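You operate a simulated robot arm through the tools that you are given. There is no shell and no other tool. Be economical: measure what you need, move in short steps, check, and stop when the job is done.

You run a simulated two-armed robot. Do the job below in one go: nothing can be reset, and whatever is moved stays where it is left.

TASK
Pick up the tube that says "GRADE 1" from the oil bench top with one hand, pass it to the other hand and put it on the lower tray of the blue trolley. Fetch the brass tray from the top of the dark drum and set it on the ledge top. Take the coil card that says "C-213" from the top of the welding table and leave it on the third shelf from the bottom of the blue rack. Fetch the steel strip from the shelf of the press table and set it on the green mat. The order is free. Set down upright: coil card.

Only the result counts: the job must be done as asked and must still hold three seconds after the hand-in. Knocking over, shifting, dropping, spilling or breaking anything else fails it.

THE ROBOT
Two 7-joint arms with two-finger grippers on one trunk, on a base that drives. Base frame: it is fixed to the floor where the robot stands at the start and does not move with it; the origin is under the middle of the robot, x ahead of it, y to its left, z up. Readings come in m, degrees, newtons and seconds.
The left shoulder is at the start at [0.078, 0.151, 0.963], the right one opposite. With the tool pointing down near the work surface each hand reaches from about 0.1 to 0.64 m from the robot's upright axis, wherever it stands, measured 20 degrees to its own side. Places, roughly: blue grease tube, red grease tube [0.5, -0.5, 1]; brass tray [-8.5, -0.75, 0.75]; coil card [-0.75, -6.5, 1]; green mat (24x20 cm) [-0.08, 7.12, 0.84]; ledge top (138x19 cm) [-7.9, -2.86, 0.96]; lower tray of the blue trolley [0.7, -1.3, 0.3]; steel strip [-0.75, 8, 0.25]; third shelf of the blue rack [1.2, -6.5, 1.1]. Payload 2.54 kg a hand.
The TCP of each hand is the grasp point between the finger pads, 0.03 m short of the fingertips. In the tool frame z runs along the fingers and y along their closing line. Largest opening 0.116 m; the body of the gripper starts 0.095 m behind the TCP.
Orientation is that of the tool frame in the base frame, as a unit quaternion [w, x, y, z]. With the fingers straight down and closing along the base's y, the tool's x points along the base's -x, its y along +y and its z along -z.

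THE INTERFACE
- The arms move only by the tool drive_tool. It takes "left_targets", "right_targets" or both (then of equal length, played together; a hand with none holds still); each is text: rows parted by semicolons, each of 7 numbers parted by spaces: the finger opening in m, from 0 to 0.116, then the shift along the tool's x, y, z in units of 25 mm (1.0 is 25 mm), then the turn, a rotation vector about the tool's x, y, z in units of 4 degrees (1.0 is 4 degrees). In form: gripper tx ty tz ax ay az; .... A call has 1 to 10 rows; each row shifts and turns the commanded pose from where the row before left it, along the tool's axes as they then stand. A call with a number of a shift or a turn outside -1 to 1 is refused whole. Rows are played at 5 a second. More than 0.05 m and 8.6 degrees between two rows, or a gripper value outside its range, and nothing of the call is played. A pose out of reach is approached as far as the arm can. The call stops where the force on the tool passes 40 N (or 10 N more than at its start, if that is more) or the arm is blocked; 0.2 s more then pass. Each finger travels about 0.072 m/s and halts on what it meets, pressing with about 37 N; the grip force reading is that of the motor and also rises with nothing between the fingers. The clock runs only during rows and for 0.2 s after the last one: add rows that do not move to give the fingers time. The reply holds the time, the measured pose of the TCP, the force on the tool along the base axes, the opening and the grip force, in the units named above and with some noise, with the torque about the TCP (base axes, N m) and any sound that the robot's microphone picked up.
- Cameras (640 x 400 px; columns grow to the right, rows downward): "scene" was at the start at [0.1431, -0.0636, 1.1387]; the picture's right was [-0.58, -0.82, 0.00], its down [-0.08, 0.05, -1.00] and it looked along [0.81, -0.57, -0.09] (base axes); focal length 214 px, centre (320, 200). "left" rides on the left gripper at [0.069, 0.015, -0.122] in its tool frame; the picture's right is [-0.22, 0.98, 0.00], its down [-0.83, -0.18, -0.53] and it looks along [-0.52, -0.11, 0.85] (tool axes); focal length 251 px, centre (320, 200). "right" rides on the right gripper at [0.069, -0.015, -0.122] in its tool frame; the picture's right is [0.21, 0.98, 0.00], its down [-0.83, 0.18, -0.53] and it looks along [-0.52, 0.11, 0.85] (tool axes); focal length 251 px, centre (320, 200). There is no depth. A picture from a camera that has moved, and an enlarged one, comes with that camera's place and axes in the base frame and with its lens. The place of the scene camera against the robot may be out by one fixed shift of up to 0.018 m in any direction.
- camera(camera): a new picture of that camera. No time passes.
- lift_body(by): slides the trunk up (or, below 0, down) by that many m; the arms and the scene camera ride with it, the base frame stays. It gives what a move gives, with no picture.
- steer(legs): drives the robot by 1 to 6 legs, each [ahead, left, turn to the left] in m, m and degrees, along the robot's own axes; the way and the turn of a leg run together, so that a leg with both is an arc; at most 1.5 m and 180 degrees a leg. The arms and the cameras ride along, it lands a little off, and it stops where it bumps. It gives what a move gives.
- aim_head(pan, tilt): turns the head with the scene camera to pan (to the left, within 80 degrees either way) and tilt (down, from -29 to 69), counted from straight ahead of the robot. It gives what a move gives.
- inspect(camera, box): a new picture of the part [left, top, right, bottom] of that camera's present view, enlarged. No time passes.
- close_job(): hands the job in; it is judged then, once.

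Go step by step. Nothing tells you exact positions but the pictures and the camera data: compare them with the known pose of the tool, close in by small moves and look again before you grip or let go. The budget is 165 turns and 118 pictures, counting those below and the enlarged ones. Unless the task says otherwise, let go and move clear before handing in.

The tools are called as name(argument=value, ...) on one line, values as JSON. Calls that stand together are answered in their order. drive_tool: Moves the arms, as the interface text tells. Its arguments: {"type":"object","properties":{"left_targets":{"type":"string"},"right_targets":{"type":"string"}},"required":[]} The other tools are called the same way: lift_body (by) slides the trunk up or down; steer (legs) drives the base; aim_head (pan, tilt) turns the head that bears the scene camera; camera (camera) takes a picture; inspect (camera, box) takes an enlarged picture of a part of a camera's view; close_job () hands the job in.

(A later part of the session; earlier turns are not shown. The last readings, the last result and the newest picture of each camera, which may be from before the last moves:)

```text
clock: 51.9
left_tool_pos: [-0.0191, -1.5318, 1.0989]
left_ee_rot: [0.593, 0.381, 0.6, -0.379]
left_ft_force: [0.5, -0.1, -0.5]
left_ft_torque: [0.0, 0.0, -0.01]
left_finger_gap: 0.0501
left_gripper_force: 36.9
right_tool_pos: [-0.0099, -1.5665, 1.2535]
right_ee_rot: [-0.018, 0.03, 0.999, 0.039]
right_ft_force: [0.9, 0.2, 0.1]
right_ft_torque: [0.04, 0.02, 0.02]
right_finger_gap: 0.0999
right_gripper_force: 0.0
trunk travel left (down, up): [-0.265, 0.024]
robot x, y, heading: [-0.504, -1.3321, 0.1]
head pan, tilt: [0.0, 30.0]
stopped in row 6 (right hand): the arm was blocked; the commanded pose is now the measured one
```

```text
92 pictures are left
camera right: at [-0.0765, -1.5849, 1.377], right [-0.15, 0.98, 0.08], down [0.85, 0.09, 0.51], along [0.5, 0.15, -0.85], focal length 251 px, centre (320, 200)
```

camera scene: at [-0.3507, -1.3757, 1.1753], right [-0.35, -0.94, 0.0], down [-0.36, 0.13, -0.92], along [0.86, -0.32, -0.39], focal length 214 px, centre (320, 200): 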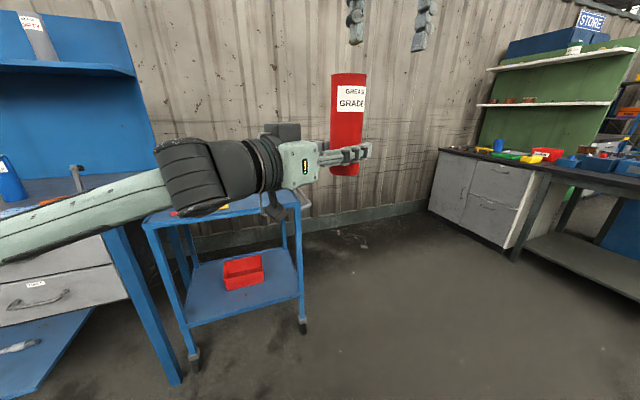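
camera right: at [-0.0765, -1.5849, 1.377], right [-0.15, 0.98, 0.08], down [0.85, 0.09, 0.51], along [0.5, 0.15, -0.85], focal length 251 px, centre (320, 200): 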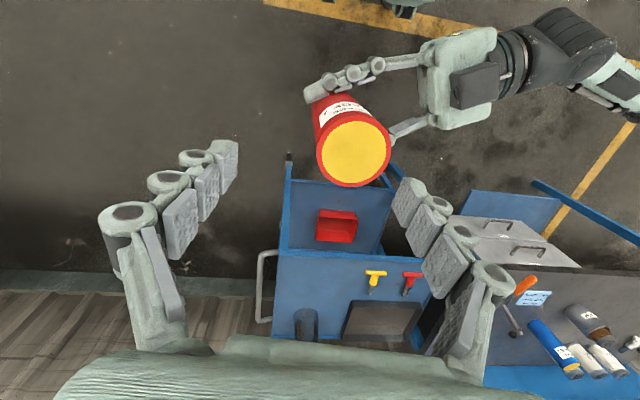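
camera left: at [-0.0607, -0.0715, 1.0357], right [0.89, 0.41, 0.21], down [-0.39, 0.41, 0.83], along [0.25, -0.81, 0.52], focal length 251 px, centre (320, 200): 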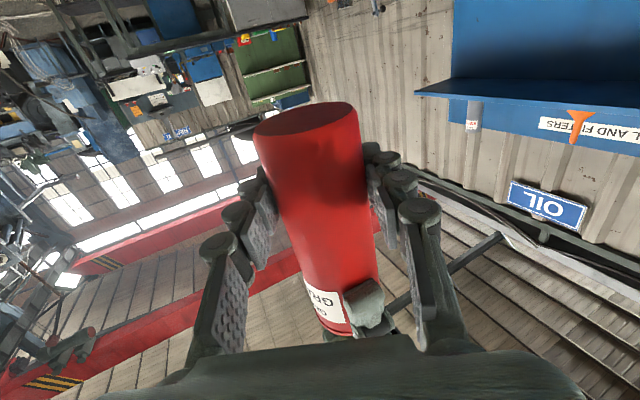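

The two arms are touching each other here, so I'll skip the re-grip and clear the right arm. Placing near the tray's front edge keeps the hand's body outside the rim. I'll move the left hand back to its own side and straighten its heading.

drive_tool(right_targets="0.1 0 -1 -0.3 0 0 0;0.1 0 -1 -0.3 0 0 0;0.1 0 -1 0 0 0 0;0.1 0 -1 0 0 0 0;0.1 0 -1 0 0 0 0;0.1 0 -1 0 0 0 0;0.1 0 -1 0 0 0 0;0.1 0 -1 0 0 0 0;0.1 0 -1 0 0 0 0;0.1 0 -1 0 0 0 0")

drive_tool(left_targets="0.04 0 0.42 -0.906 0 0 0;0.04 0 0.42 -0.906 0 0 0;0.04 0 0.42 -0.906 0 0 0;0.04 0 0.42 -0.906 0 0 0;0.04 0 0.42 -0.906 0 0 0;0.04 0 0.42 -0.906 0 0 0;0.04 0 0.42 -0.906 0 0 0;0.04 0 0.42 -0.906 0 0 0;0.04 0 0.42 -0.906 0 0 0;0.04 0 0.42 -0.906 0 0 0")

drive_tool(left_targets="0.04 0 0 0 -1 0 0;0.04 0 0 0 -1 0 0;0.04 0 0 0 -1 0 0;0.04 0 0 0 -1 0 0;0.04 0 0 0 -1 0 0;0.04 0 0 0 -1 0 0;0.04 0 0 0 -1 0 0;0.04 0 0 0 -1 0 0;0.04 0 0 0 -1 0 0;0.04 0 0 0 -1 0 0")

drive_tool(left_targets="0.04 0 0 0 -1 0 0;0.04 0 0 0 -1 0 0;0.04 0 0 0 -1 0 0;0.04 0 0 0 -1 0 0;0.04 0 0 0 -1 0 0;0.04 0 0 0 -1 0 0;0.04 0 0 0 0 0 0")

camera(camera="scene")

```text
clock: 54.1
left_tool_pos: [-0.0204, -1.5323, 1.1014]
left_ee_rot: [0.594, 0.38, 0.6, -0.378]
left_ft_force: [1.4, -0.5, -0.6]
left_ft_torque: [0.03, 0.01, 0.05]
left_finger_gap: 0.05
left_gripper_force: 37.1
right_tool_pos: [-0.0324, -1.8127, 1.2367]
right_ee_rot: [-0.014, 0.03, 0.999, 0.038]
right_ft_force: [-1.0, -0.4, -0.1]
right_ft_torque: [0.03, -0.03, 0.02]
right_finger_gap: 0.0999
right_gripper_force: 0.0
right hand out of reach, approached as far as the arm can: row 2, 9, 10
trunk travel left (down, up): [-0.265, 0.024]
robot x, y, heading: [-0.5091, -1.3313, 0.3]
head pan, tilt: [0.0, 30.0]
```

```text
clock: 56.3
left_tool_pos: [-0.0233, -1.3088, 1.1025]
left_ee_rot: [0.595, 0.378, 0.601, -0.377]
left_ft_force: [-0.6, -0.3, 0.3]
left_ft_torque: [0.0, 0.0, 0.0]
left_finger_gap: 0.0502
left_gripper_force: 37.4
left hand out of reach, approached as far as the arm can: row 10
right_tool_pos: [-0.0332, -1.8126, 1.2377]
right_ee_rot: [-0.013, 0.03, 0.999, 0.037]
right_ft_force: [0.0, -0.1, 0.6]
right_ft_torque: [0.01, -0.03, -0.01]
right_finger_gap: 0.0999
right_gripper_force: 0.0
trunk travel left (down, up): [-0.265, 0.024]
robot x, y, heading: [-0.507, -1.3359, -0.0]
head pan, tilt: [0.0, 30.0]
```

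```text
clock: 58.5
left_tool_pos: [0.0019, -1.3147, 1.1094]
left_ee_rot: [0.688, 0.154, 0.693, -0.151]
left_ft_force: [-0.1, 0.1, 0.5]
left_ft_torque: [0.0, 0.02, -0.02]
left_finger_gap: 0.0503
left_gripper_force: 37.0
left hand out of reach, approached as far as the arm can: row 6, 7, 8, 9
right_tool_pos: [-0.033, -1.8126, 1.2382]
right_ee_rot: [-0.013, 0.03, 0.999, 0.039]
right_ft_force: [0.0, -1.1, -0.1]
right_ft_torque: [-0.01, 0.02, -0.03]
right_finger_gap: 0.0999
right_gripper_force: 0.0
trunk travel left (down, up): [-0.265, 0.024]
robot x, y, heading: [-0.5044, -1.3294, 0.1]
head pan, tilt: [0.0, 30.0]
```

```text
clock: 60.1
left_tool_pos: [0.0004, -1.3139, 1.1081]
left_ee_rot: [0.705, 0.007, 0.709, -0.003]
left_ft_force: [1.2, -1.0, -0.5]
left_ft_torque: [0.01, 0.03, -0.03]
left_finger_gap: 0.0501
left_gripper_force: 37.2
right_tool_pos: [-0.0317, -1.811, 1.2373]
right_ee_rot: [-0.013, 0.03, 0.999, 0.037]
right_ft_force: [-0.1, 0.1, 0.2]
right_ft_torque: [-0.02, 0.0, 0.01]
right_finger_gap: 0.1002
right_gripper_force: 0.0
trunk travel left (down, up): [-0.265, 0.024]
robot x, y, heading: [-0.5065, -1.3318, 0.1]
head pan, tilt: [0.0, 30.0]
```

```text
91 pictures are left
camera scene: at [-0.3472, -1.343, 1.1637], right [0.0, -1.0, 0.0], down [-0.5, 0.0, -0.87], along [0.87, 0.0, -0.5], focal length 214 px, centre (320, 200)
```

scene: 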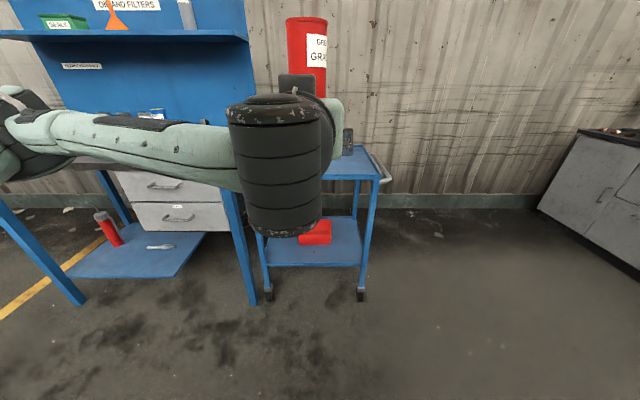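

The left hand points forward with the tube upright. I'll lower the trunk, then the arm.

lift_body(by=-0.26)

drive_tool(left_targets="0.04 1 0 0 0 0 0;0.04 1 0 0 0 0 0;0.04 1 0 0 0 0 0;0.04 1 0 0 0 0 0;0.04 1 0 0 0 0 0;0.04 1 0 0 0 0 0;0.04 1 0 0 0 0 0;0.04 1 0 0 0 0 0;0.04 1 0 0 0 0 0;0.04 0 0 0 0 0 0")

drive_tool(left_targets="0.04 1 0 0 0 0 0;0.04 1 0 0 0 0 0;0.04 1 0 0 0 0 0;0.04 1 0 0 0 0 0;0.04 1 0 0 0 0 0;0.04 1 0 0 0 0 0;0.04 1 0 0 0 0 0;0.04 0 0 0 0 0 0")

camera(camera="left")

camera(camera="scene")

```text
clock: 62.8
left_tool_pos: [0.0012, -1.3154, 0.8499]
left_ee_rot: [0.705, 0.009, 0.709, -0.004]
left_ft_force: [0.4, 0.3, -0.6]
left_ft_torque: [0.0, 0.01, -0.03]
left_finger_gap: 0.0499
left_gripper_force: 37.5
right_tool_pos: [-0.0318, -1.8129, 0.9772]
right_ee_rot: [-0.013, 0.031, 0.999, 0.037]
right_ft_force: [0.3, 0.3, -0.5]
right_ft_torque: [-0.01, 0.0, 0.04]
right_finger_gap: 0.1
right_gripper_force: 0.0
trunk travel left (down, up): [-0.005, 0.284]
robot x, y, heading: [-0.5046, -1.3321, -0.0]
head pan, tilt: [0.0, 30.0]
```

```text
clock: 65.0
left_tool_pos: [0.0004, -1.3141, 0.6231]
left_ee_rot: [0.705, 0.008, 0.709, -0.005]
left_ft_force: [-0.2, 0.1, -0.5]
left_ft_torque: [0.0, 0.02, -0.04]
left_finger_gap: 0.0497
left_gripper_force: 36.9
right_tool_pos: [-0.0317, -1.8123, 0.9779]
right_ee_rot: [-0.013, 0.03, 0.999, 0.038]
right_ft_force: [0.5, -0.4, 0.7]
right_ft_torque: [0.03, -0.01, -0.01]
right_finger_gap: 0.1001
right_gripper_force: 0.1
trunk travel left (down, up): [-0.005, 0.284]
robot x, y, heading: [-0.5034, -1.3335, 0.1]
head pan, tilt: [0.0, 30.0]
```

```text
clock: 66.8
left_tool_pos: [0.0104, -1.3655, 0.4947]
left_ee_rot: [0.703, 0.008, 0.711, -0.003]
left_ft_force: [0.0, -0.1, -0.1]
left_ft_torque: [-0.01, -0.01, 0.0]
left_finger_gap: 0.0498
left_gripper_force: 36.9
left hand out of reach, approached as far as the arm can: row 3, 4, 5, 6, 7
right_tool_pos: [-0.0321, -1.8119, 0.9796]
right_ee_rot: [-0.012, 0.031, 0.999, 0.038]
right_ft_force: [-0.1, 0.3, -0.2]
right_ft_torque: [0.0, 0.0, -0.03]
right_finger_gap: 0.1001
right_gripper_force: 0.0
trunk travel left (down, up): [-0.005, 0.284]
robot x, y, heading: [-0.5075, -1.332, 0.1]
head pan, tilt: [0.0, 30.0]
```

```text
90 pictures are left
camera left: at [-0.1124, -1.3467, 0.4267], right [0.02, 0.98, 0.22], down [-0.53, -0.18, 0.83], along [0.85, -0.13, 0.51], focal length 251 px, centre (320, 200)
```

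left: 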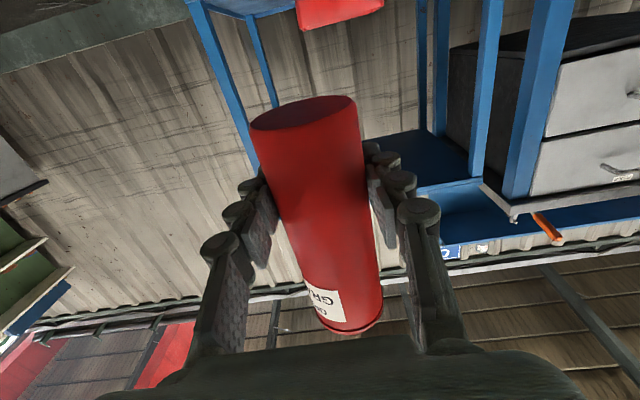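

```text
89 pictures are left
camera scene: at [-0.3472, -1.3432, 0.9037], right [0.0, -1.0, 0.0], down [-0.5, 0.0, -0.87], along [0.87, 0.0, -0.5], focal length 214 px, centre (320, 200)
```

scene: 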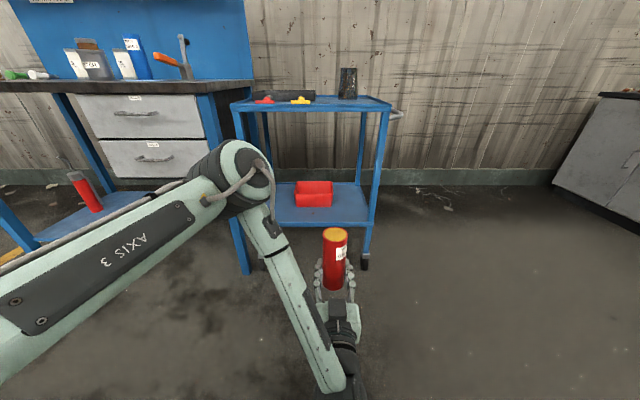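

The hand bottomed out at z≈0.495 because the arm is folded. I'll extend forward and continue down.

drive_tool(left_targets="0.04 0 0.3 1 0 0 0;0.04 0 0.3 1 0 0 0;0.04 0 0.3 1 0 0 0;0.04 0 0.3 1 0 0 0;0.04 1 0 0 0 0 0;0.04 1 0 0 0 0 0;0.04 1 0 0 0 0 0;0.04 1 0 0 0 0 0;0.04 0 0 0 0 0 0")

camera(camera="scene")

```text
clock: 68.8
left_tool_pos: [0.083, -1.4118, 0.4759]
left_ee_rot: [0.703, 0.006, 0.711, -0.002]
left_ft_force: [0.0, -0.5, -0.6]
left_ft_torque: [-0.02, 0.01, -0.01]
left_finger_gap: 0.0499
left_gripper_force: 37.3
left hand out of reach, approached as far as the arm can: row 1, 2, 3, 4, 5, 6, 7, 8
right_tool_pos: [-0.0322, -1.8134, 0.9777]
right_ee_rot: [-0.014, 0.03, 0.999, 0.038]
right_ft_force: [-0.2, 0.0, 0.3]
right_ft_torque: [-0.01, 0.01, -0.02]
right_finger_gap: 0.1001
right_gripper_force: 0.0
trunk travel left (down, up): [-0.005, 0.284]
robot x, y, heading: [-0.5069, -1.336, -0.0]
head pan, tilt: [0.0, 30.0]
```

```text
88 pictures are left
camera scene: at [-0.3472, -1.3432, 0.9037], right [0.0, -1.0, 0.0], down [-0.5, 0.0, -0.87], along [0.87, 0.0, -0.5], focal length 214 px, centre (320, 200)
```

scene: 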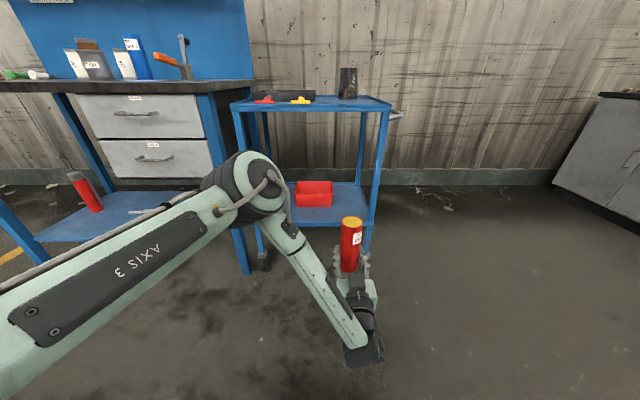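

The wrist limits stop a level hand from going lower, so the tube must be gripped with the hand pitched down about 45°. I'll test whether that pitch can reach tray height before regripping.

drive_tool(left_targets="0.04 0 0 0 0 1 0;0.04 0 0 0 0 1 0;0.04 0 0 0 0 1 0;0.04 0 0 0 0 1 0;0.04 0 0 0 0 1 0;0.04 0 0 0 0 1 0;0.04 0 0 0 0 1 0;0.04 0 0 0 0 1 0;0.04 0 0 0 0 1 0;0.04 0 0 0 0 1 0")

drive_tool(left_targets="0.04 0 0.5 0 0 1 0;0.04 0.7 0.5 0.7 0 0 0;0.04 0.7 0.5 0.7 0 0 0;0.04 0.7 0.5 0.7 0 0 0;0.04 0.7 0.5 0.7 0 0 0;0.04 0 0.5 0 0 0 0;0.04 0 0 0 0 0 0")

camera(camera="scene")

```text
clock: 71.0
left_tool_pos: [0.08, -1.4116, 0.4733]
left_ee_rot: [0.419, 0.009, 0.908, -0.001]
left_ft_force: [0.4, -0.2, -0.5]
left_ft_torque: [0.01, 0.06, 0.02]
left_finger_gap: 0.0499
left_gripper_force: 36.9
right_tool_pos: [-0.0329, -1.813, 0.9775]
right_ee_rot: [-0.014, 0.031, 0.999, 0.038]
right_ft_force: [-0.3, 0.4, 0.0]
right_ft_torque: [-0.01, 0.0, 0.02]
right_finger_gap: 0.1002
right_gripper_force: 0.0
trunk travel left (down, up): [-0.005, 0.284]
robot x, y, heading: [-0.5061, -1.3343, 0.2]
head pan, tilt: [0.0, 30.0]
```

```text
clock: 72.5
left_tool_pos: [0.0813, -1.3355, 0.373]
left_ee_rot: [0.388, 0.009, 0.922, -0.001]
left_ft_force: [0.5, -0.1, -1.4]
left_ft_torque: [-0.01, 0.08, 0.01]
left_finger_gap: 0.0497
left_gripper_force: 36.8
right_tool_pos: [-0.0312, -1.8116, 0.9769]
right_ee_rot: [-0.013, 0.03, 0.999, 0.037]
right_ft_force: [1.1, -0.4, -0.5]
right_ft_torque: [-0.01, 0.01, -0.01]
right_finger_gap: 0.1002
right_gripper_force: 0.0
trunk travel left (down, up): [-0.005, 0.284]
robot x, y, heading: [-0.5108, -1.3355, 0.1]
head pan, tilt: [0.0, 30.0]
```

```text
87 pictures are left
camera scene: at [-0.3472, -1.3432, 0.9037], right [0.0, -1.0, 0.0], down [-0.5, 0.0, -0.87], along [0.87, 0.0, -0.5], focal length 214 px, centre (320, 200)
```

scene: 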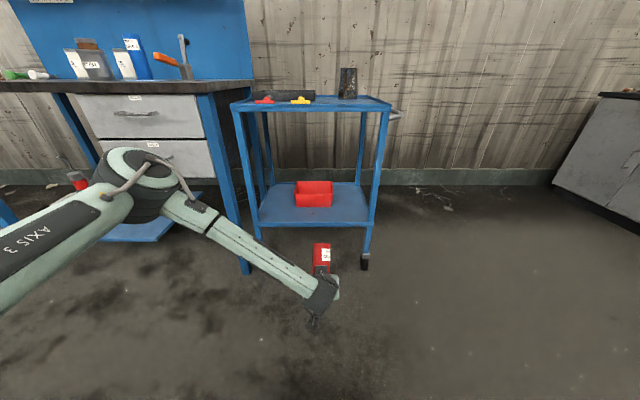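

The 45° pitch reaches tray height. Now I'll check how far forward it extends, so the elbow stays clear of the trolley.

drive_tool(left_targets="0.04 -0.7 0 0.7 0 0 0;0.04 -0.7 0 0.7 0 0 0;0.04 -0.7 0 0.7 0 0 0;0.04 -0.7 0 0.7 0 0 0;0.04 -0.7 0 0.7 0 0 0;0.04 -0.7 0 0.7 0 0 0;0.04 0 0 0 0 0 0")

camera(camera="scene")

camera(camera="left")

```text
clock: 74.2
left_tool_pos: [0.2319, -1.3392, 0.3769]
left_ee_rot: [0.388, 0.009, 0.922, -0.001]
left_ft_force: [0.1, 0.2, -0.3]
left_ft_torque: [-0.01, 0.08, 0.01]
left_finger_gap: 0.05
left_gripper_force: 37.4
right_tool_pos: [-0.0323, -1.8129, 0.9773]
right_ee_rot: [-0.013, 0.03, 0.999, 0.037]
right_ft_force: [0.0, -0.3, -0.7]
right_ft_torque: [-0.03, -0.01, 0.03]
right_finger_gap: 0.1
right_gripper_force: 0.1
trunk travel left (down, up): [-0.005, 0.284]
robot x, y, heading: [-0.5055, -1.333, 0.2]
head pan, tilt: [0.0, 30.0]
```

```text
86 pictures are left
camera scene: at [-0.3472, -1.3432, 0.9037], right [0.0, -1.0, 0.0], down [-0.5, 0.0, -0.87], along [0.87, 0.0, -0.5], focal length 214 px, centre (320, 200)
```

scene: 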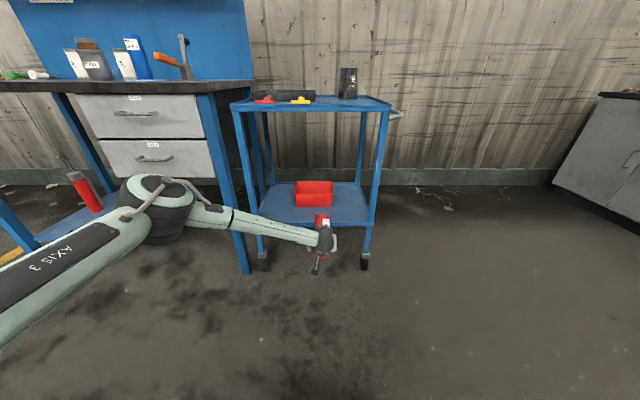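

```text
85 pictures are left
camera left: at [0.0961, -1.3211, 0.4121], right [0.17, 0.97, 0.16], down [0.19, -0.19, 0.96], along [0.97, -0.13, -0.22], focal length 251 px, centre (320, 200)
```

left: 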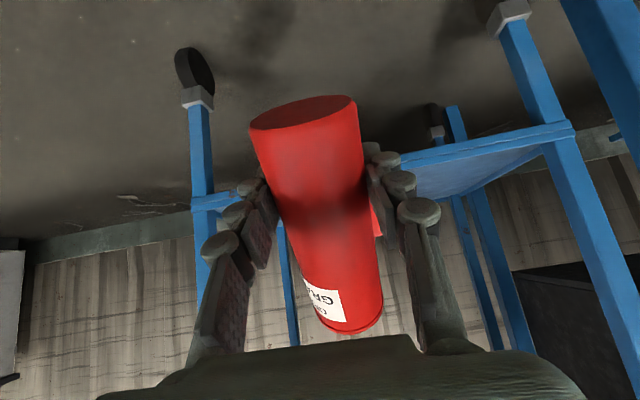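

Extending works and the elbow stays well back. From this extended posture I'll try levelling the hand again, which would avoid a re-grip.

drive_tool(left_targets="0.04 0 0 0 0 -1 0;0.04 0 0 0 0 -1 0;0.04 0 0 0 0 -1 0;0.04 0 0 0 0 -1 0;0.04 0 0 0 0 -1 0;0.04 0 0 0 0 -1 0;0.04 0 0 0 0 -1 0;0.04 0 0 0 0 -1 0;0.04 0 0 0 0 -1 0;0.04 0 0 0 0 -1 0")

drive_tool(left_targets="0.04 0 0 0 0 -1 0;0.04 0 0 0 0 -0.2 0;0.04 0 0 0 0 0 0")

camera(camera="scene")

```text
clock: 76.3
left_tool_pos: [0.2346, -1.4065, 0.4358]
left_ee_rot: [0.647, 0.0, 0.762, 0.005]
left_ft_force: [0.2, 0.0, 0.0]
left_ft_torque: [-0.04, 0.03, 0.01]
left_finger_gap: 0.0501
left_gripper_force: 37.6
left hand out of reach, approached as far as the arm can: row 6, 7, 8, 9, 10
right_tool_pos: [-0.0336, -1.8125, 0.9775]
right_ee_rot: [-0.013, 0.031, 0.999, 0.038]
right_ft_force: [0.4, -0.2, 0.2]
right_ft_torque: [0.01, -0.01, 0.06]
right_finger_gap: 0.1003
right_gripper_force: 0.1
trunk travel left (down, up): [-0.005, 0.284]
robot x, y, heading: [-0.5046, -1.3323, 0.0]
head pan, tilt: [0.0, 30.0]
```

```text
clock: 77.2
left_tool_pos: [0.2325, -1.4187, 0.4478]
left_ee_rot: [0.668, -0.004, 0.744, 0.011]
left_ft_force: [-0.2, -0.2, -0.7]
left_ft_torque: [-0.04, 0.01, -0.03]
left_finger_gap: 0.0499
left_gripper_force: 37.1
left hand out of reach, approached as far as the arm can: row 1
right_tool_pos: [-0.0324, -1.8121, 0.9779]
right_ee_rot: [-0.014, 0.03, 0.999, 0.037]
right_ft_force: [-0.2, -0.8, -0.3]
right_ft_torque: [0.02, 0.05, -0.01]
right_finger_gap: 0.0998
right_gripper_force: 0.0
trunk travel left (down, up): [-0.005, 0.284]
robot x, y, heading: [-0.5044, -1.3373, -0.0]
head pan, tilt: [0.0, 30.0]
```

```text
84 pictures are left
camera scene: at [-0.3472, -1.3432, 0.9037], right [0.0, -1.0, 0.0], down [-0.5, 0.0, -0.87], along [0.87, 0.0, -0.5], focal length 214 px, centre (320, 200)
```

scene: 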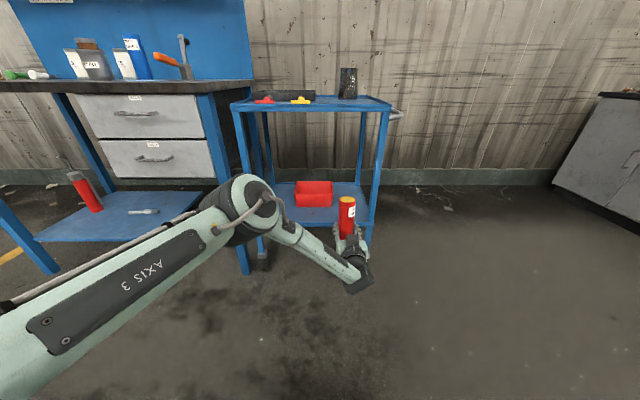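

A level hand stops at 0.45, so I'll set the tube briefly on the oil bench edge and re-grip it at 45° and higher up. First I'll raise and retract, then drive left.

lift_body(by=0.26)

drive_tool(left_targets="0.04 -1 0 -0.6 0 -0.5 0;0.04 -1 0 -0.6 0 -0.5 0;0.04 -1 0 -0.6 0 -0.5 0;0.04 -1 0 -0.6 0 0 0;0.04 -1 0 -0.6 0 0 0;0.04 -1 0 -0.6 0 0 0;0.04 -1 0.5 -0.6 0 0 0;0.04 -1 0.5 -0.6 0 0 0;0.04 -1 0.5 -0.6 0 0 0;0.04 -1 0.5 -0.6 0 0 0")

steer(legs=[[0, 1.0, 0]])

camera(camera="scene")

```text
clock: 79.8
left_tool_pos: [0.2329, -1.4194, 0.7088]
left_ee_rot: [0.667, -0.004, 0.745, 0.01]
left_ft_force: [0.1, -1.0, -0.7]
left_ft_torque: [-0.01, 0.03, 0.02]
left_finger_gap: 0.05
left_gripper_force: 37.2
right_tool_pos: [-0.0322, -1.8117, 1.2371]
right_ee_rot: [-0.014, 0.031, 0.999, 0.038]
right_ft_force: [0.3, 0.6, -0.1]
right_ft_torque: [0.0, -0.01, 0.01]
right_finger_gap: 0.1
right_gripper_force: 0.2
trunk travel left (down, up): [-0.265, 0.024]
robot x, y, heading: [-0.5029, -1.3334, 0.2]
head pan, tilt: [0.0, 30.0]
```

```text
clock: 82.0
left_tool_pos: [0.0862, -1.3728, 0.9638]
left_ee_rot: [0.706, -0.003, 0.708, 0.01]
left_ft_force: [0.6, 0.0, -0.5]
left_ft_torque: [-0.01, -0.01, 0.01]
left_finger_gap: 0.0498
left_gripper_force: 37.2
right_tool_pos: [-0.032, -1.8126, 1.2389]
right_ee_rot: [-0.013, 0.03, 0.999, 0.037]
right_ft_force: [-0.3, 0.3, 0.3]
right_ft_torque: [-0.04, -0.02, -0.02]
right_finger_gap: 0.1
right_gripper_force: 0.1
trunk travel left (down, up): [-0.265, 0.024]
robot x, y, heading: [-0.5041, -1.333, 0.1]
head pan, tilt: [0.0, 30.0]
```

```text
clock: 92.0
left_tool_pos: [0.0776, -0.3623, 0.9627]
left_ee_rot: [0.706, -0.01, 0.708, 0.017]
left_ft_force: [0.1, 1.0, -0.7]
left_ft_torque: [-0.01, 0.04, 0.0]
left_finger_gap: 0.0498
left_gripper_force: 37.4
right_tool_pos: [-0.0338, -0.8021, 1.2378]
right_ee_rot: [-0.014, 0.021, 0.999, 0.037]
right_ft_force: [-0.2, 0.2, 1.0]
right_ft_torque: [-0.02, -0.01, -0.01]
right_finger_gap: 0.1001
right_gripper_force: 0.0
trunk travel left (down, up): [-0.265, 0.024]
robot x, y, heading: [-0.5177, -0.3302, 1.2]
head pan, tilt: [0.0, 30.0]
```

```text
83 pictures are left
camera scene: at [-0.3578, -0.3398, 1.1637], right [0.02, -1.0, 0.0], down [-0.5, -0.01, -0.87], along [0.87, 0.02, -0.5], focal length 214 px, centre (320, 200)
```

scene: 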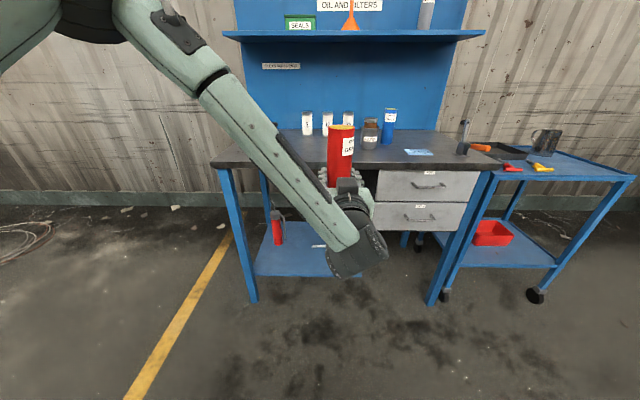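

The bench's front edge is at x≈0.345. I'll drive forward so the tube stands about 6 cm in from the edge at (0.405, -0.36).

steer(legs=[[0.315, 0, -1.2]])

camera(camera="scene")

camera(camera="left")

```text
clock: 94.1
left_tool_pos: [0.389, -0.3664, 0.962]
left_ee_rot: [0.705, -0.004, 0.709, 0.013]
left_ft_force: [0.2, -1.1, -0.4]
left_ft_torque: [-0.01, 0.03, 0.0]
left_finger_gap: 0.0499
left_gripper_force: 36.9
right_tool_pos: [0.2708, -0.8074, 1.2365]
right_ee_rot: [-0.013, 0.028, 0.999, 0.037]
right_ft_force: [-0.2, 0.3, -0.2]
right_ft_torque: [0.0, 0.04, -0.02]
right_finger_gap: 0.1
right_gripper_force: 0.0
trunk travel left (down, up): [-0.265, 0.024]
robot x, y, heading: [-0.2053, -0.3323, 0.3]
head pan, tilt: [0.0, 30.0]
```

```text
82 pictures are left
camera scene: at [-0.0455, -0.3384, 1.1636], right [0.0, -1.0, 0.0], down [-0.5, 0.0, -0.87], along [0.87, 0.0, -0.5], focal length 214 px, centre (320, 200)
```

scene: 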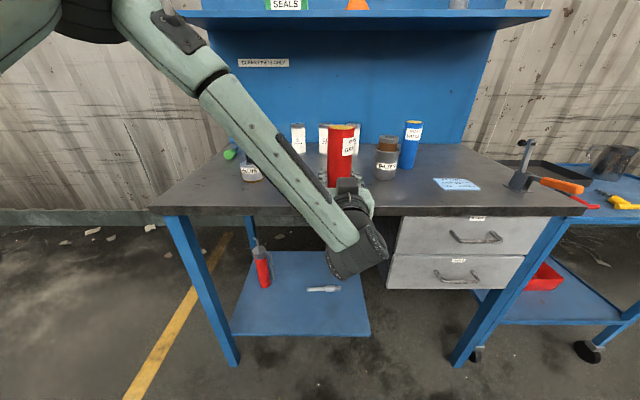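

```text
81 pictures are left
camera left: at [0.2662, -0.3532, 0.8934], right [-0.02, 0.97, 0.22], down [-0.53, -0.2, 0.83], along [0.85, -0.1, 0.52], focal length 251 px, centre (320, 200)
```

left: 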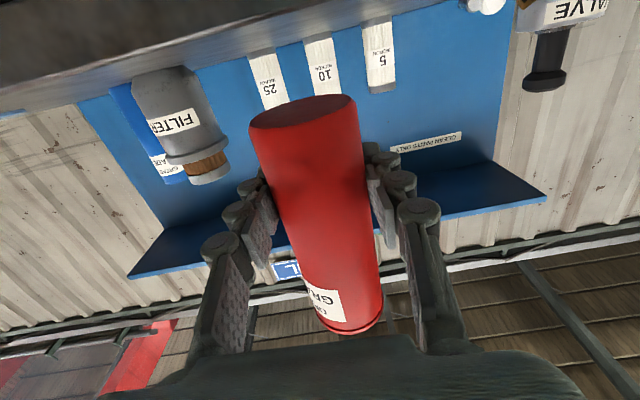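

inspect(camera="scene", box=[200, 100, 440, 250])

```text
2.67 times, centred on (320, 175) of scene
camera zoom: at [-0.0455, -0.3384, 1.1636], right [0.0, -1.0, 0.0], down [-0.5, 0.0, -0.87], along [0.87, 0.0, -0.5], focal length 572 px, centre (320, 267)
```

zoom: 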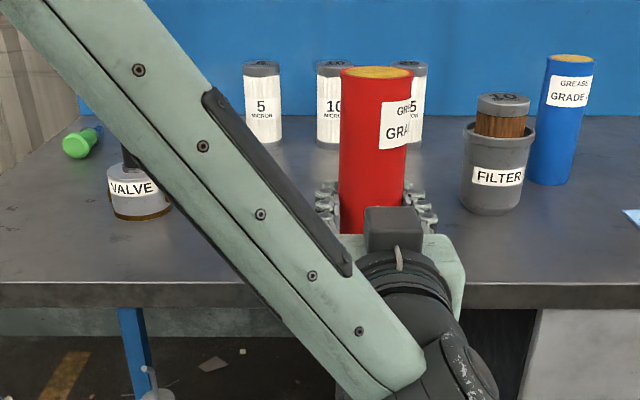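

The hand camera's first view puts the bench edge at x≈0.40, so I'll advance to x≈0.46 and lower gently.

drive_tool(left_targets="0.04 0 0 0.95 0 0 0;0.04 0 0 0.95 0 0 0;0.04 0 0 0.9 0 0 0;0.04 0.4 0 0 0 0 0;0.04 0.4 0 0 0 0 0;0.04 0.3 0 0 0 0 0;0.04 0 0 0 0 0 0")

inspect(camera="scene", box=[200, 100, 440, 250])

```text
clock: 95.7
left_tool_pos: [0.4588, -0.3654, 0.9339]
left_ee_rot: [0.706, -0.004, 0.708, 0.011]
left_ft_force: [0.1, 0.9, -1.1]
left_ft_torque: [-0.01, 0.0, 0.03]
left_finger_gap: 0.05
left_gripper_force: 37.4
right_tool_pos: [0.2704, -0.8062, 1.2372]
right_ee_rot: [-0.013, 0.028, 0.999, 0.037]
right_ft_force: [-0.2, 0.6, 1.0]
right_ft_torque: [-0.01, 0.0, 0.01]
right_finger_gap: 0.0999
right_gripper_force: 0.0
trunk travel left (down, up): [-0.265, 0.024]
robot x, y, heading: [-0.2058, -0.3294, 0.1]
head pan, tilt: [0.0, 30.0]
```

```text
2.67 times, centred on (320, 175) of scene
camera zoom: at [-0.046, -0.3383, 1.1637], right [0.0, -1.0, 0.0], down [-0.5, 0.0, -0.87], along [0.87, 0.0, -0.5], focal length 572 px, centre (320, 267)
```

zoom: 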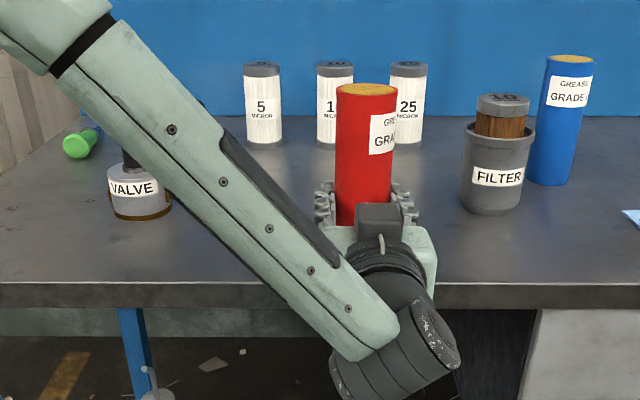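

drive_tool(left_targets="0.04 0.15 0 0 0 0 0;0.04 0.15 0 0 0 0 0;0.04 0.1 0 0 0 0 0;0.04 0 0 0 0 0 0")

```text
clock: 96.7
left_tool_pos: [0.4588, -0.3653, 0.9246]
left_ee_rot: [0.706, -0.005, 0.708, 0.013]
left_ft_force: [-0.7, -0.4, -0.4]
left_ft_torque: [-0.06, -0.07, 0.0]
left_finger_gap: 0.0503
left_gripper_force: 36.9
right_tool_pos: [0.2705, -0.8064, 1.2376]
right_ee_rot: [-0.012, 0.029, 0.999, 0.037]
right_ft_force: [-0.4, 0.6, 0.7]
right_ft_torque: [-0.01, -0.01, 0.01]
right_finger_gap: 0.0999
right_gripper_force: 0.0
trunk travel left (down, up): [-0.265, 0.024]
robot x, y, heading: [-0.2045, -0.3308, 0.2]
head pan, tilt: [0.0, 30.0]
```

drive_tool(left_targets="0.04 0.1 0 0 0 0 0;0.04 0.1 0 0 0 0 0;0.04 0 0 0 0 0 0")

```text
clock: 97.5
left_tool_pos: [0.4575, -0.3645, 0.9253]
left_ee_rot: [0.709, -0.006, 0.705, 0.011]
left_ft_force: [2.8, -2.2, 17.4]
left_ft_torque: [-0.37, -0.66, 0.0]
left_finger_gap: 0.0501
left_gripper_force: 37.4
right_tool_pos: [0.2683, -0.8063, 1.2388]
right_ee_rot: [-0.012, 0.029, 0.999, 0.038]
right_ft_force: [-0.4, -0.9, -0.3]
right_ft_torque: [0.0, 0.01, 0.01]
right_finger_gap: 0.1
right_gripper_force: 0.1
trunk travel left (down, up): [-0.265, 0.024]
robot x, y, heading: [-0.2042, -0.3294, 0.1]
head pan, tilt: [0.0, 30.0]
```

The tube is standing on the bench (17 N contact). I'll open and back off.

drive_tool(left_targets="0.04 -0.15 0 0 0 0 0;0.11 0 0 0 0 0 0;0.11 0 0 0 0 0 0;0.11 0 0 0 0 0 0;0.11 0 0 0 0 0 0;0.11 0 0 -1 0 0 0;0.11 0 0 -1 0 0 0;0.11 0 0 -1 0 0 0;0.11 0 0 -1 0 0 0;0.11 0 0 0 0 0 0")

drive_tool(left_targets="0.11 -1 0 0 0 1 0;0.11 -1 0 0 0 1 0;0.11 -1 0 0 0 1 0;0.11 -1 0 0 0 1 0;0.11 -1 0 0 0 1 0;0.11 0 0 0 0 1 0;0.11 0 0 0 0 1 0;0.11 0 0 0 0 1 0;0.11 0 0 0 0 1 0;0.11 0 0 0 0 1 0")

camera(camera="left")

camera(camera="scene")

```text
clock: 99.7
left_tool_pos: [0.3573, -0.3675, 0.9227]
left_ee_rot: [0.706, -0.004, 0.708, 0.011]
left_ft_force: [0.5, 0.0, 0.8]
left_ft_torque: [0.01, 0.02, 0.03]
left_finger_gap: 0.1098
left_gripper_force: 0.1
right_tool_pos: [0.2715, -0.8057, 1.2379]
right_ee_rot: [-0.013, 0.029, 0.999, 0.037]
right_ft_force: [0.6, 0.2, 0.1]
right_ft_torque: [0.0, 0.01, -0.02]
right_finger_gap: 0.1
right_gripper_force: 0.0
trunk travel left (down, up): [-0.265, 0.024]
robot x, y, heading: [-0.2029, -0.3304, 0.2]
head pan, tilt: [0.0, 30.0]
```

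```text
clock: 101.9
left_tool_pos: [0.3768, -0.3678, 1.0462]
left_ee_rot: [0.42, -0.008, 0.907, 0.01]
left_ft_force: [0.1, 0.7, 0.2]
left_ft_torque: [-0.02, 0.02, 0.01]
left_finger_gap: 0.1102
left_gripper_force: 0.2
right_tool_pos: [0.2704, -0.8052, 1.2379]
right_ee_rot: [-0.013, 0.028, 0.999, 0.037]
right_ft_force: [-0.2, -0.8, -0.9]
right_ft_torque: [0.01, -0.02, -0.01]
right_finger_gap: 0.0997
right_gripper_force: 0.0
trunk travel left (down, up): [-0.265, 0.024]
robot x, y, heading: [-0.203, -0.3237, 0.0]
head pan, tilt: [0.0, 30.0]
```

```text
78 pictures are left
camera left: at [0.2381, -0.3556, 1.0732], right [0.12, 0.98, 0.17], down [0.13, -0.19, 0.97], along [0.98, -0.09, -0.15], focal length 251 px, centre (320, 200)
```

left: 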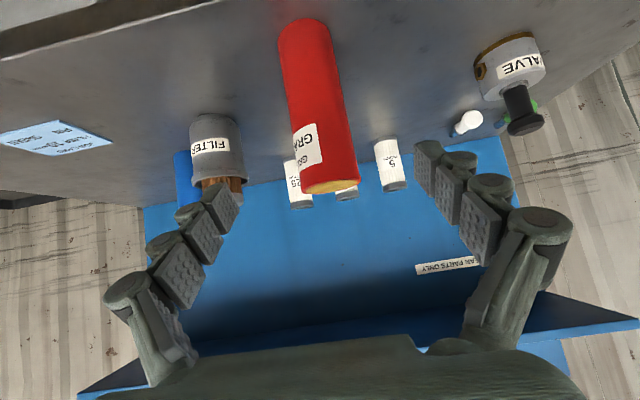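

```text
77 pictures are left
camera scene: at [-0.0462, -0.3383, 1.1637], right [0.0, -1.0, 0.0], down [-0.5, 0.0, -0.87], along [0.87, 0.0, -0.5], focal length 214 px, centre (320, 200)
```

scene: 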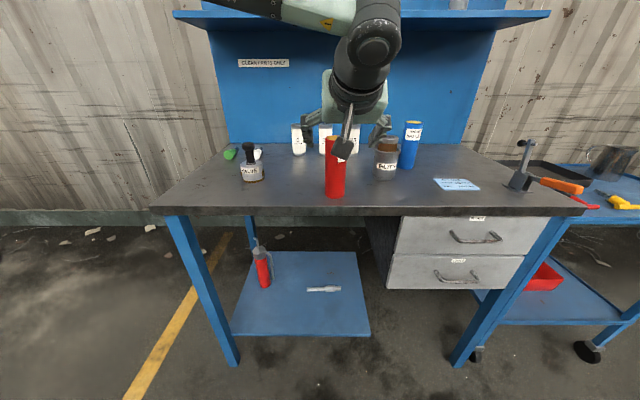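

The tube stands on the bench and the hand is pitched 40° down, exactly in line with it. I'll advance and grip at about 8 cm above its base.

drive_tool(left_targets="0.11 0 0.2 0.88 0 0 0;0.11 0 0 0.88 0 0 0;0.11 0 0 0.88 0 0 0;0.11 0 0 0.88 0 0 0;0.11 0 0 0.8 0 0 0;0.11 0 0 0 0 0 0")

camera(camera="left")

```text
clock: 103.3
left_tool_pos: [0.4602, -0.3614, 0.9762]
left_ee_rot: [0.421, -0.008, 0.907, 0.009]
left_ft_force: [-0.1, 0.8, 0.3]
left_ft_torque: [0.01, -0.03, 0.0]
left_finger_gap: 0.1098
left_gripper_force: 0.1
right_tool_pos: [0.2704, -0.8071, 1.2372]
right_ee_rot: [-0.013, 0.029, 0.999, 0.037]
right_ft_force: [0.0, -0.1, 0.4]
right_ft_torque: [0.03, 0.02, 0.01]
right_finger_gap: 0.1004
right_gripper_force: 0.0
trunk travel left (down, up): [-0.265, 0.024]
robot x, y, heading: [-0.2044, -0.3289, 0.1]
head pan, tilt: [0.0, 30.0]
```

```text
76 pictures are left
camera left: at [0.3222, -0.3486, 1.0032], right [0.12, 0.98, 0.17], down [0.13, -0.19, 0.97], along [0.98, -0.09, -0.15], focal length 251 px, centre (320, 200)
```

left: 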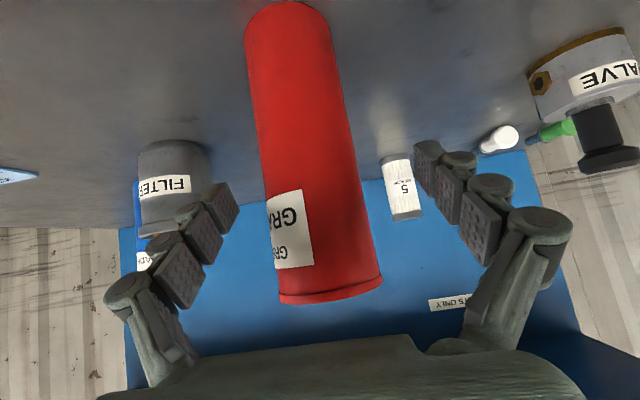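

drive_tool(left_targets="0.04 0 0 0 0 0 0;0.04 0 0 0 0 0 0;0.04 0 0 0 0 0 0;0.04 0 0 0 0 0 0;0.04 0 0 0 0 0 0;0.04 0 0 0 0 0 0;0.04 -0.76 0 -0.65 0 0 0;0.04 -0.76 0 -0.65 0 0 0;0.04 -0.76 0 -0.65 0 0 0;0.04 0 0 0 0 0 0")

camera(camera="scene")

```text
clock: 105.5
left_tool_pos: [0.4603, -0.361, 1.0513]
left_ee_rot: [0.42, -0.01, 0.908, 0.011]
left_ft_force: [0.2, 0.3, -3.3]
left_ft_torque: [-0.03, 0.0, -0.02]
left_finger_gap: 0.0508
left_gripper_force: 37.1
right_tool_pos: [0.2699, -0.8058, 1.2357]
right_ee_rot: [-0.014, 0.028, 0.999, 0.037]
right_ft_force: [-0.6, -0.6, -0.8]
right_ft_torque: [0.02, 0.02, -0.02]
right_finger_gap: 0.0999
right_gripper_force: 0.1
trunk travel left (down, up): [-0.265, 0.024]
robot x, y, heading: [-0.2055, -0.3287, 0.4]
head pan, tilt: [0.0, 30.0]
```

```text
75 pictures are left
camera scene: at [-0.0458, -0.3384, 1.1636], right [0.0, -1.0, 0.0], down [-0.5, 0.0, -0.87], along [0.87, 0.0, -0.5], focal length 214 px, centre (320, 200)
```

scene: 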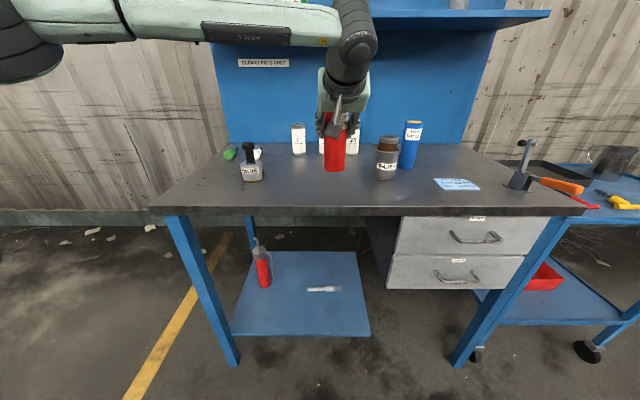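

The tube is re-gripped (weight shows). Back off, drive to the trolley, and lower.

steer(legs=[[-0.5, 0, 0], [0, -1.07, 0]])

lift_body(by=-0.26)

drive_tool(left_targets="0.04 0.76 0 0.65 0 0 0;0.04 0.76 0 0.65 0 0 0;0.04 0.76 0 0.65 0 0 0;0.04 0.76 0 0.65 0 0 0;0.04 0.76 0 0.65 0 0 0;0.04 0.76 0 0.65 0 0 0;0.04 0.76 0 0.65 0 0 0;0.04 0.76 0 0.65 0 0 0;0.04 0.76 0 0.65 0 0 0;0.04 0.76 0 0.65 0 0 0")

drive_tool(left_targets="0.04 0.76 0 0.65 0 0 0;0.04 0.76 0 0.65 0 0 0;0.04 0.76 0 0.65 0 0 0;0.04 0 0 0 0 0 0")

camera(camera="scene")

camera(camera="left")

```text
clock: 118.6
left_tool_pos: [-0.0312, -1.4379, 1.0511]
left_ee_rot: [0.421, -0.006, 0.907, 0.008]
left_ft_force: [0.0, 0.7, -3.8]
left_ft_torque: [-0.01, 0.0, -0.01]
left_finger_gap: 0.051
left_gripper_force: 37.0
right_tool_pos: [-0.2236, -1.883, 1.2372]
right_ee_rot: [-0.014, 0.03, 0.999, 0.037]
right_ft_force: [0.1, -0.5, 0.4]
right_ft_torque: [0.02, -0.02, 0.0]
right_finger_gap: 0.1
right_gripper_force: 0.0
trunk travel left (down, up): [-0.265, 0.024]
robot x, y, heading: [-0.6966, -1.4053, -0.0]
head pan, tilt: [0.0, 30.0]
```

```text
clock: 121.2
left_tool_pos: [-0.0311, -1.438, 0.7922]
left_ee_rot: [0.421, -0.006, 0.907, 0.009]
left_ft_force: [0.2, -0.6, -4.1]
left_ft_torque: [0.0, 0.0, 0.0]
left_finger_gap: 0.051
left_gripper_force: 37.0
right_tool_pos: [-0.2224, -1.8825, 0.9787]
right_ee_rot: [-0.013, 0.03, 0.999, 0.037]
right_ft_force: [-0.4, 0.1, -0.4]
right_ft_torque: [0.03, 0.0, 0.01]
right_finger_gap: 0.1
right_gripper_force: 0.0
trunk travel left (down, up): [-0.005, 0.284]
robot x, y, heading: [-0.6989, -1.406, 0.2]
head pan, tilt: [0.0, 30.0]
```

```text
clock: 123.5
left_tool_pos: [-0.0306, -1.4359, 0.5409]
left_ee_rot: [0.421, -0.007, 0.907, 0.009]
left_ft_force: [0.1, -0.4, -3.5]
left_ft_torque: [-0.01, 0.0, 0.02]
left_finger_gap: 0.0511
left_gripper_force: 37.2
right_tool_pos: [-0.2224, -1.8833, 0.9783]
right_ee_rot: [-0.015, 0.029, 0.999, 0.037]
right_ft_force: [-0.1, 0.3, -0.6]
right_ft_torque: [0.0, -0.02, 0.01]
right_finger_gap: 0.1001
right_gripper_force: 0.0
trunk travel left (down, up): [-0.005, 0.284]
robot x, y, heading: [-0.6959, -1.4044, -0.4]
head pan, tilt: [0.0, 30.0]
```

```text
clock: 124.5
left_tool_pos: [-0.03, -1.4342, 0.4647]
left_ee_rot: [0.42, -0.006, 0.907, 0.009]
left_ft_force: [0.3, -0.8, -3.7]
left_ft_torque: [0.0, -0.03, 0.0]
left_finger_gap: 0.0508
left_gripper_force: 36.6
right_tool_pos: [-0.2225, -1.8825, 0.9774]
right_ee_rot: [-0.014, 0.029, 0.999, 0.037]
right_ft_force: [-0.2, -0.5, -1.0]
right_ft_torque: [-0.01, -0.01, -0.01]
right_finger_gap: 0.1
right_gripper_force: 0.0
trunk travel left (down, up): [-0.005, 0.284]
robot x, y, heading: [-0.6997, -1.4028, 0.1]
head pan, tilt: [0.0, 30.0]
```

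```text
74 pictures are left
camera scene: at [-0.5378, -1.4139, 0.9037], right [0.0, -1.0, 0.0], down [-0.5, 0.0, -0.87], along [0.87, 0.0, -0.5], focal length 214 px, centre (320, 200)
```

scene: 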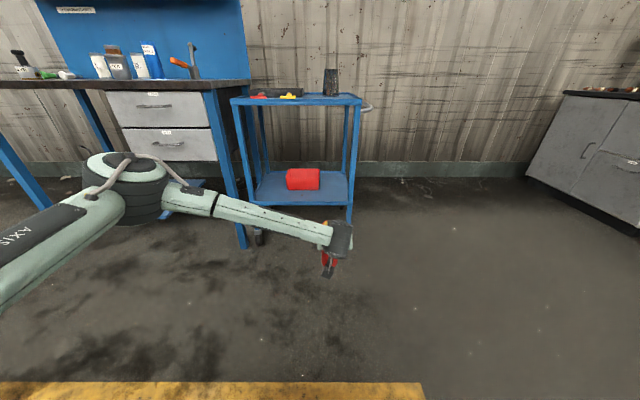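

```text
73 pictures are left
camera left: at [-0.1695, -1.422, 0.4906], right [0.12, 0.98, 0.17], down [0.13, -0.19, 0.97], along [0.98, -0.09, -0.15], focal length 251 px, centre (320, 200)
```

left: 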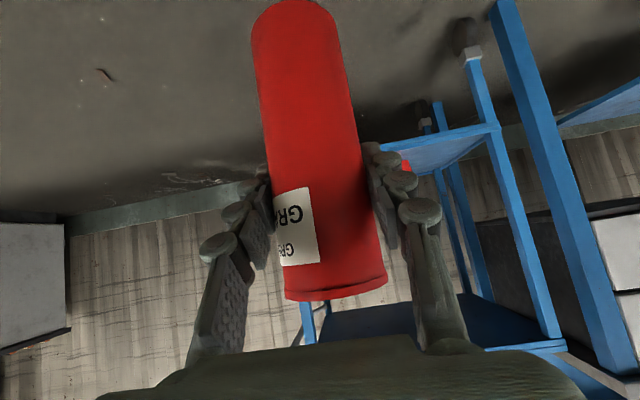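

The forearm's elbow sticks out left and could meet the trolley's left post, so I'll approach at a heading of about +25° from the front-right instead, aiming for the tray strip in front of the bin.

steer(legs=[[0.383, -0.339, 0], [0, 0, 25]])

aim_head(pan=-10, tilt=40)

camera(camera="scene")

camera(camera="left")

```text
clock: 129.6
left_tool_pos: [0.3002, -1.4863, 0.4643]
left_ee_rot: [0.409, -0.206, 0.883, 0.101]
left_ft_force: [0.6, -0.5, -4.0]
left_ft_torque: [0.0, 0.02, 0.01]
left_finger_gap: 0.051
left_gripper_force: 37.0
right_tool_pos: [0.319, -1.9727, 0.9779]
right_ee_rot: [-0.021, -0.191, 0.981, 0.033]
right_ft_force: [-0.5, 0.5, -0.7]
right_ft_torque: [0.01, -0.02, -0.01]
right_finger_gap: 0.1001
right_gripper_force: 0.0
trunk travel left (down, up): [-0.005, 0.284]
robot x, y, heading: [-0.3145, -1.7436, 25.3]
head pan, tilt: [0.0, 30.0]
```

```text
clock: 130.3
left_tool_pos: [0.2999, -1.4871, 0.4645]
left_ee_rot: [0.408, -0.206, 0.884, 0.101]
left_ft_force: [0.0, -0.1, -3.5]
left_ft_torque: [0.0, -0.03, 0.02]
left_finger_gap: 0.0509
left_gripper_force: 37.2
right_tool_pos: [0.3187, -1.973, 0.9774]
right_ee_rot: [-0.021, -0.192, 0.981, 0.034]
right_ft_force: [0.0, -0.2, 0.9]
right_ft_torque: [-0.01, -0.01, -0.03]
right_finger_gap: 0.1001
right_gripper_force: 0.0
trunk travel left (down, up): [-0.005, 0.284]
robot x, y, heading: [-0.3182, -1.7423, 25.6]
head pan, tilt: [-10.0, 40.0]
```

```text
72 pictures are left
camera scene: at [-0.1713, -1.7022, 0.8884], right [0.27, -0.96, 0.0], down [-0.62, -0.17, -0.77], along [0.74, 0.21, -0.64], focal length 214 px, centre (320, 200)
```

scene: 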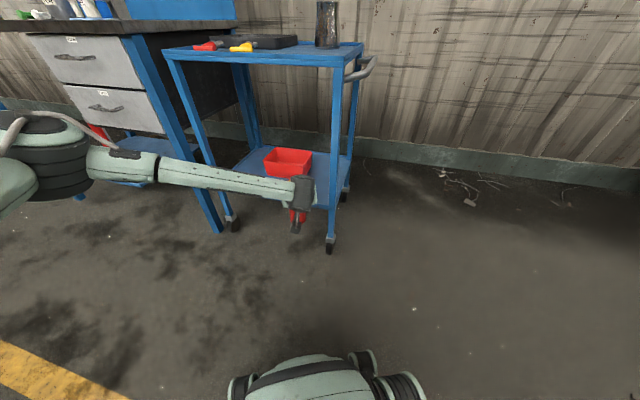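

```text
71 pictures are left
camera left: at [0.169, -1.5339, 0.4908], right [-0.31, 0.93, 0.17], down [0.2, -0.12, 0.97], along [0.93, 0.34, -0.15], focal length 251 px, centre (320, 200)
```

left: 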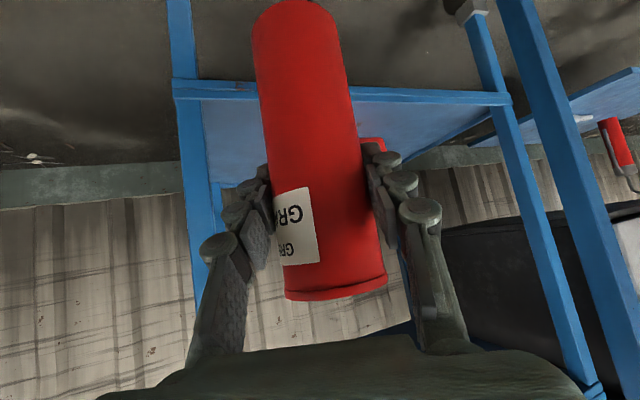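

The tray's front edge is at x≈0.46–0.48, with its right post at y≈-1.57. I'll drive 0.25 m forward, putting the tube at about (0.53, -1.38).

steer(legs=[[0.25, 0, 0]])

camera(camera="left")

camera(camera="scene")

```text
clock: 132.2
left_tool_pos: [0.5192, -1.3773, 0.4653]
left_ee_rot: [0.408, -0.208, 0.883, 0.101]
left_ft_force: [0.3, -0.7, -3.8]
left_ft_torque: [0.03, 0.03, 0.03]
left_finger_gap: 0.0509
left_gripper_force: 37.1
right_tool_pos: [0.541, -1.8635, 0.9775]
right_ee_rot: [-0.02, -0.193, 0.98, 0.033]
right_ft_force: [-0.2, 0.1, 0.2]
right_ft_torque: [0.02, 0.0, 0.01]
right_finger_gap: 0.0998
right_gripper_force: 0.0
trunk travel left (down, up): [-0.005, 0.284]
robot x, y, heading: [-0.0926, -1.6386, 26.0]
head pan, tilt: [-10.0, 40.0]
```

```text
70 pictures are left
camera left: at [0.3894, -1.4251, 0.4909], right [-0.32, 0.93, 0.17], down [0.2, -0.11, 0.97], along [0.93, 0.34, -0.15], focal length 251 px, centre (320, 200)
```

left: 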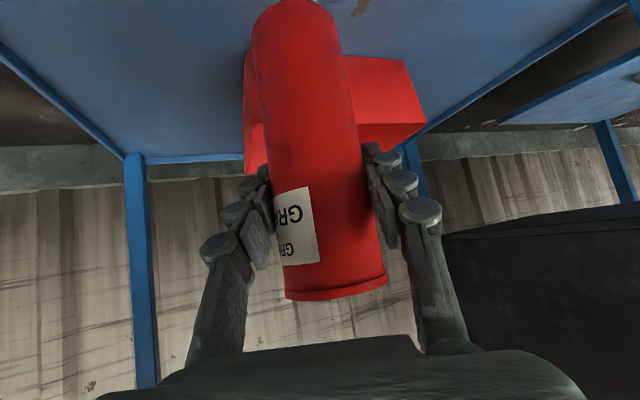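

```text
69 pictures are left
camera scene: at [0.0498, -1.5951, 0.8883], right [0.27, -0.96, 0.0], down [-0.62, -0.18, -0.77], along [0.74, 0.21, -0.64], focal length 214 px, centre (320, 200)
```

scene: 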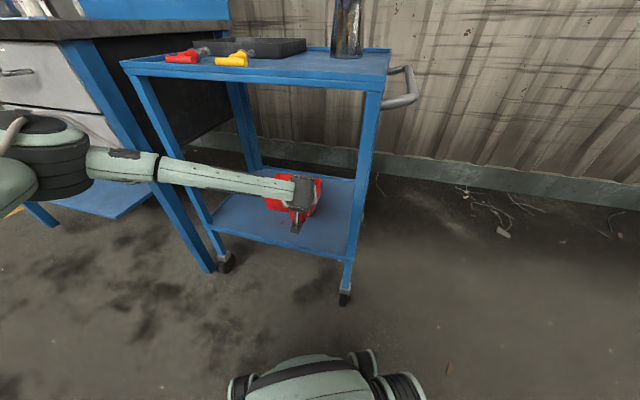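

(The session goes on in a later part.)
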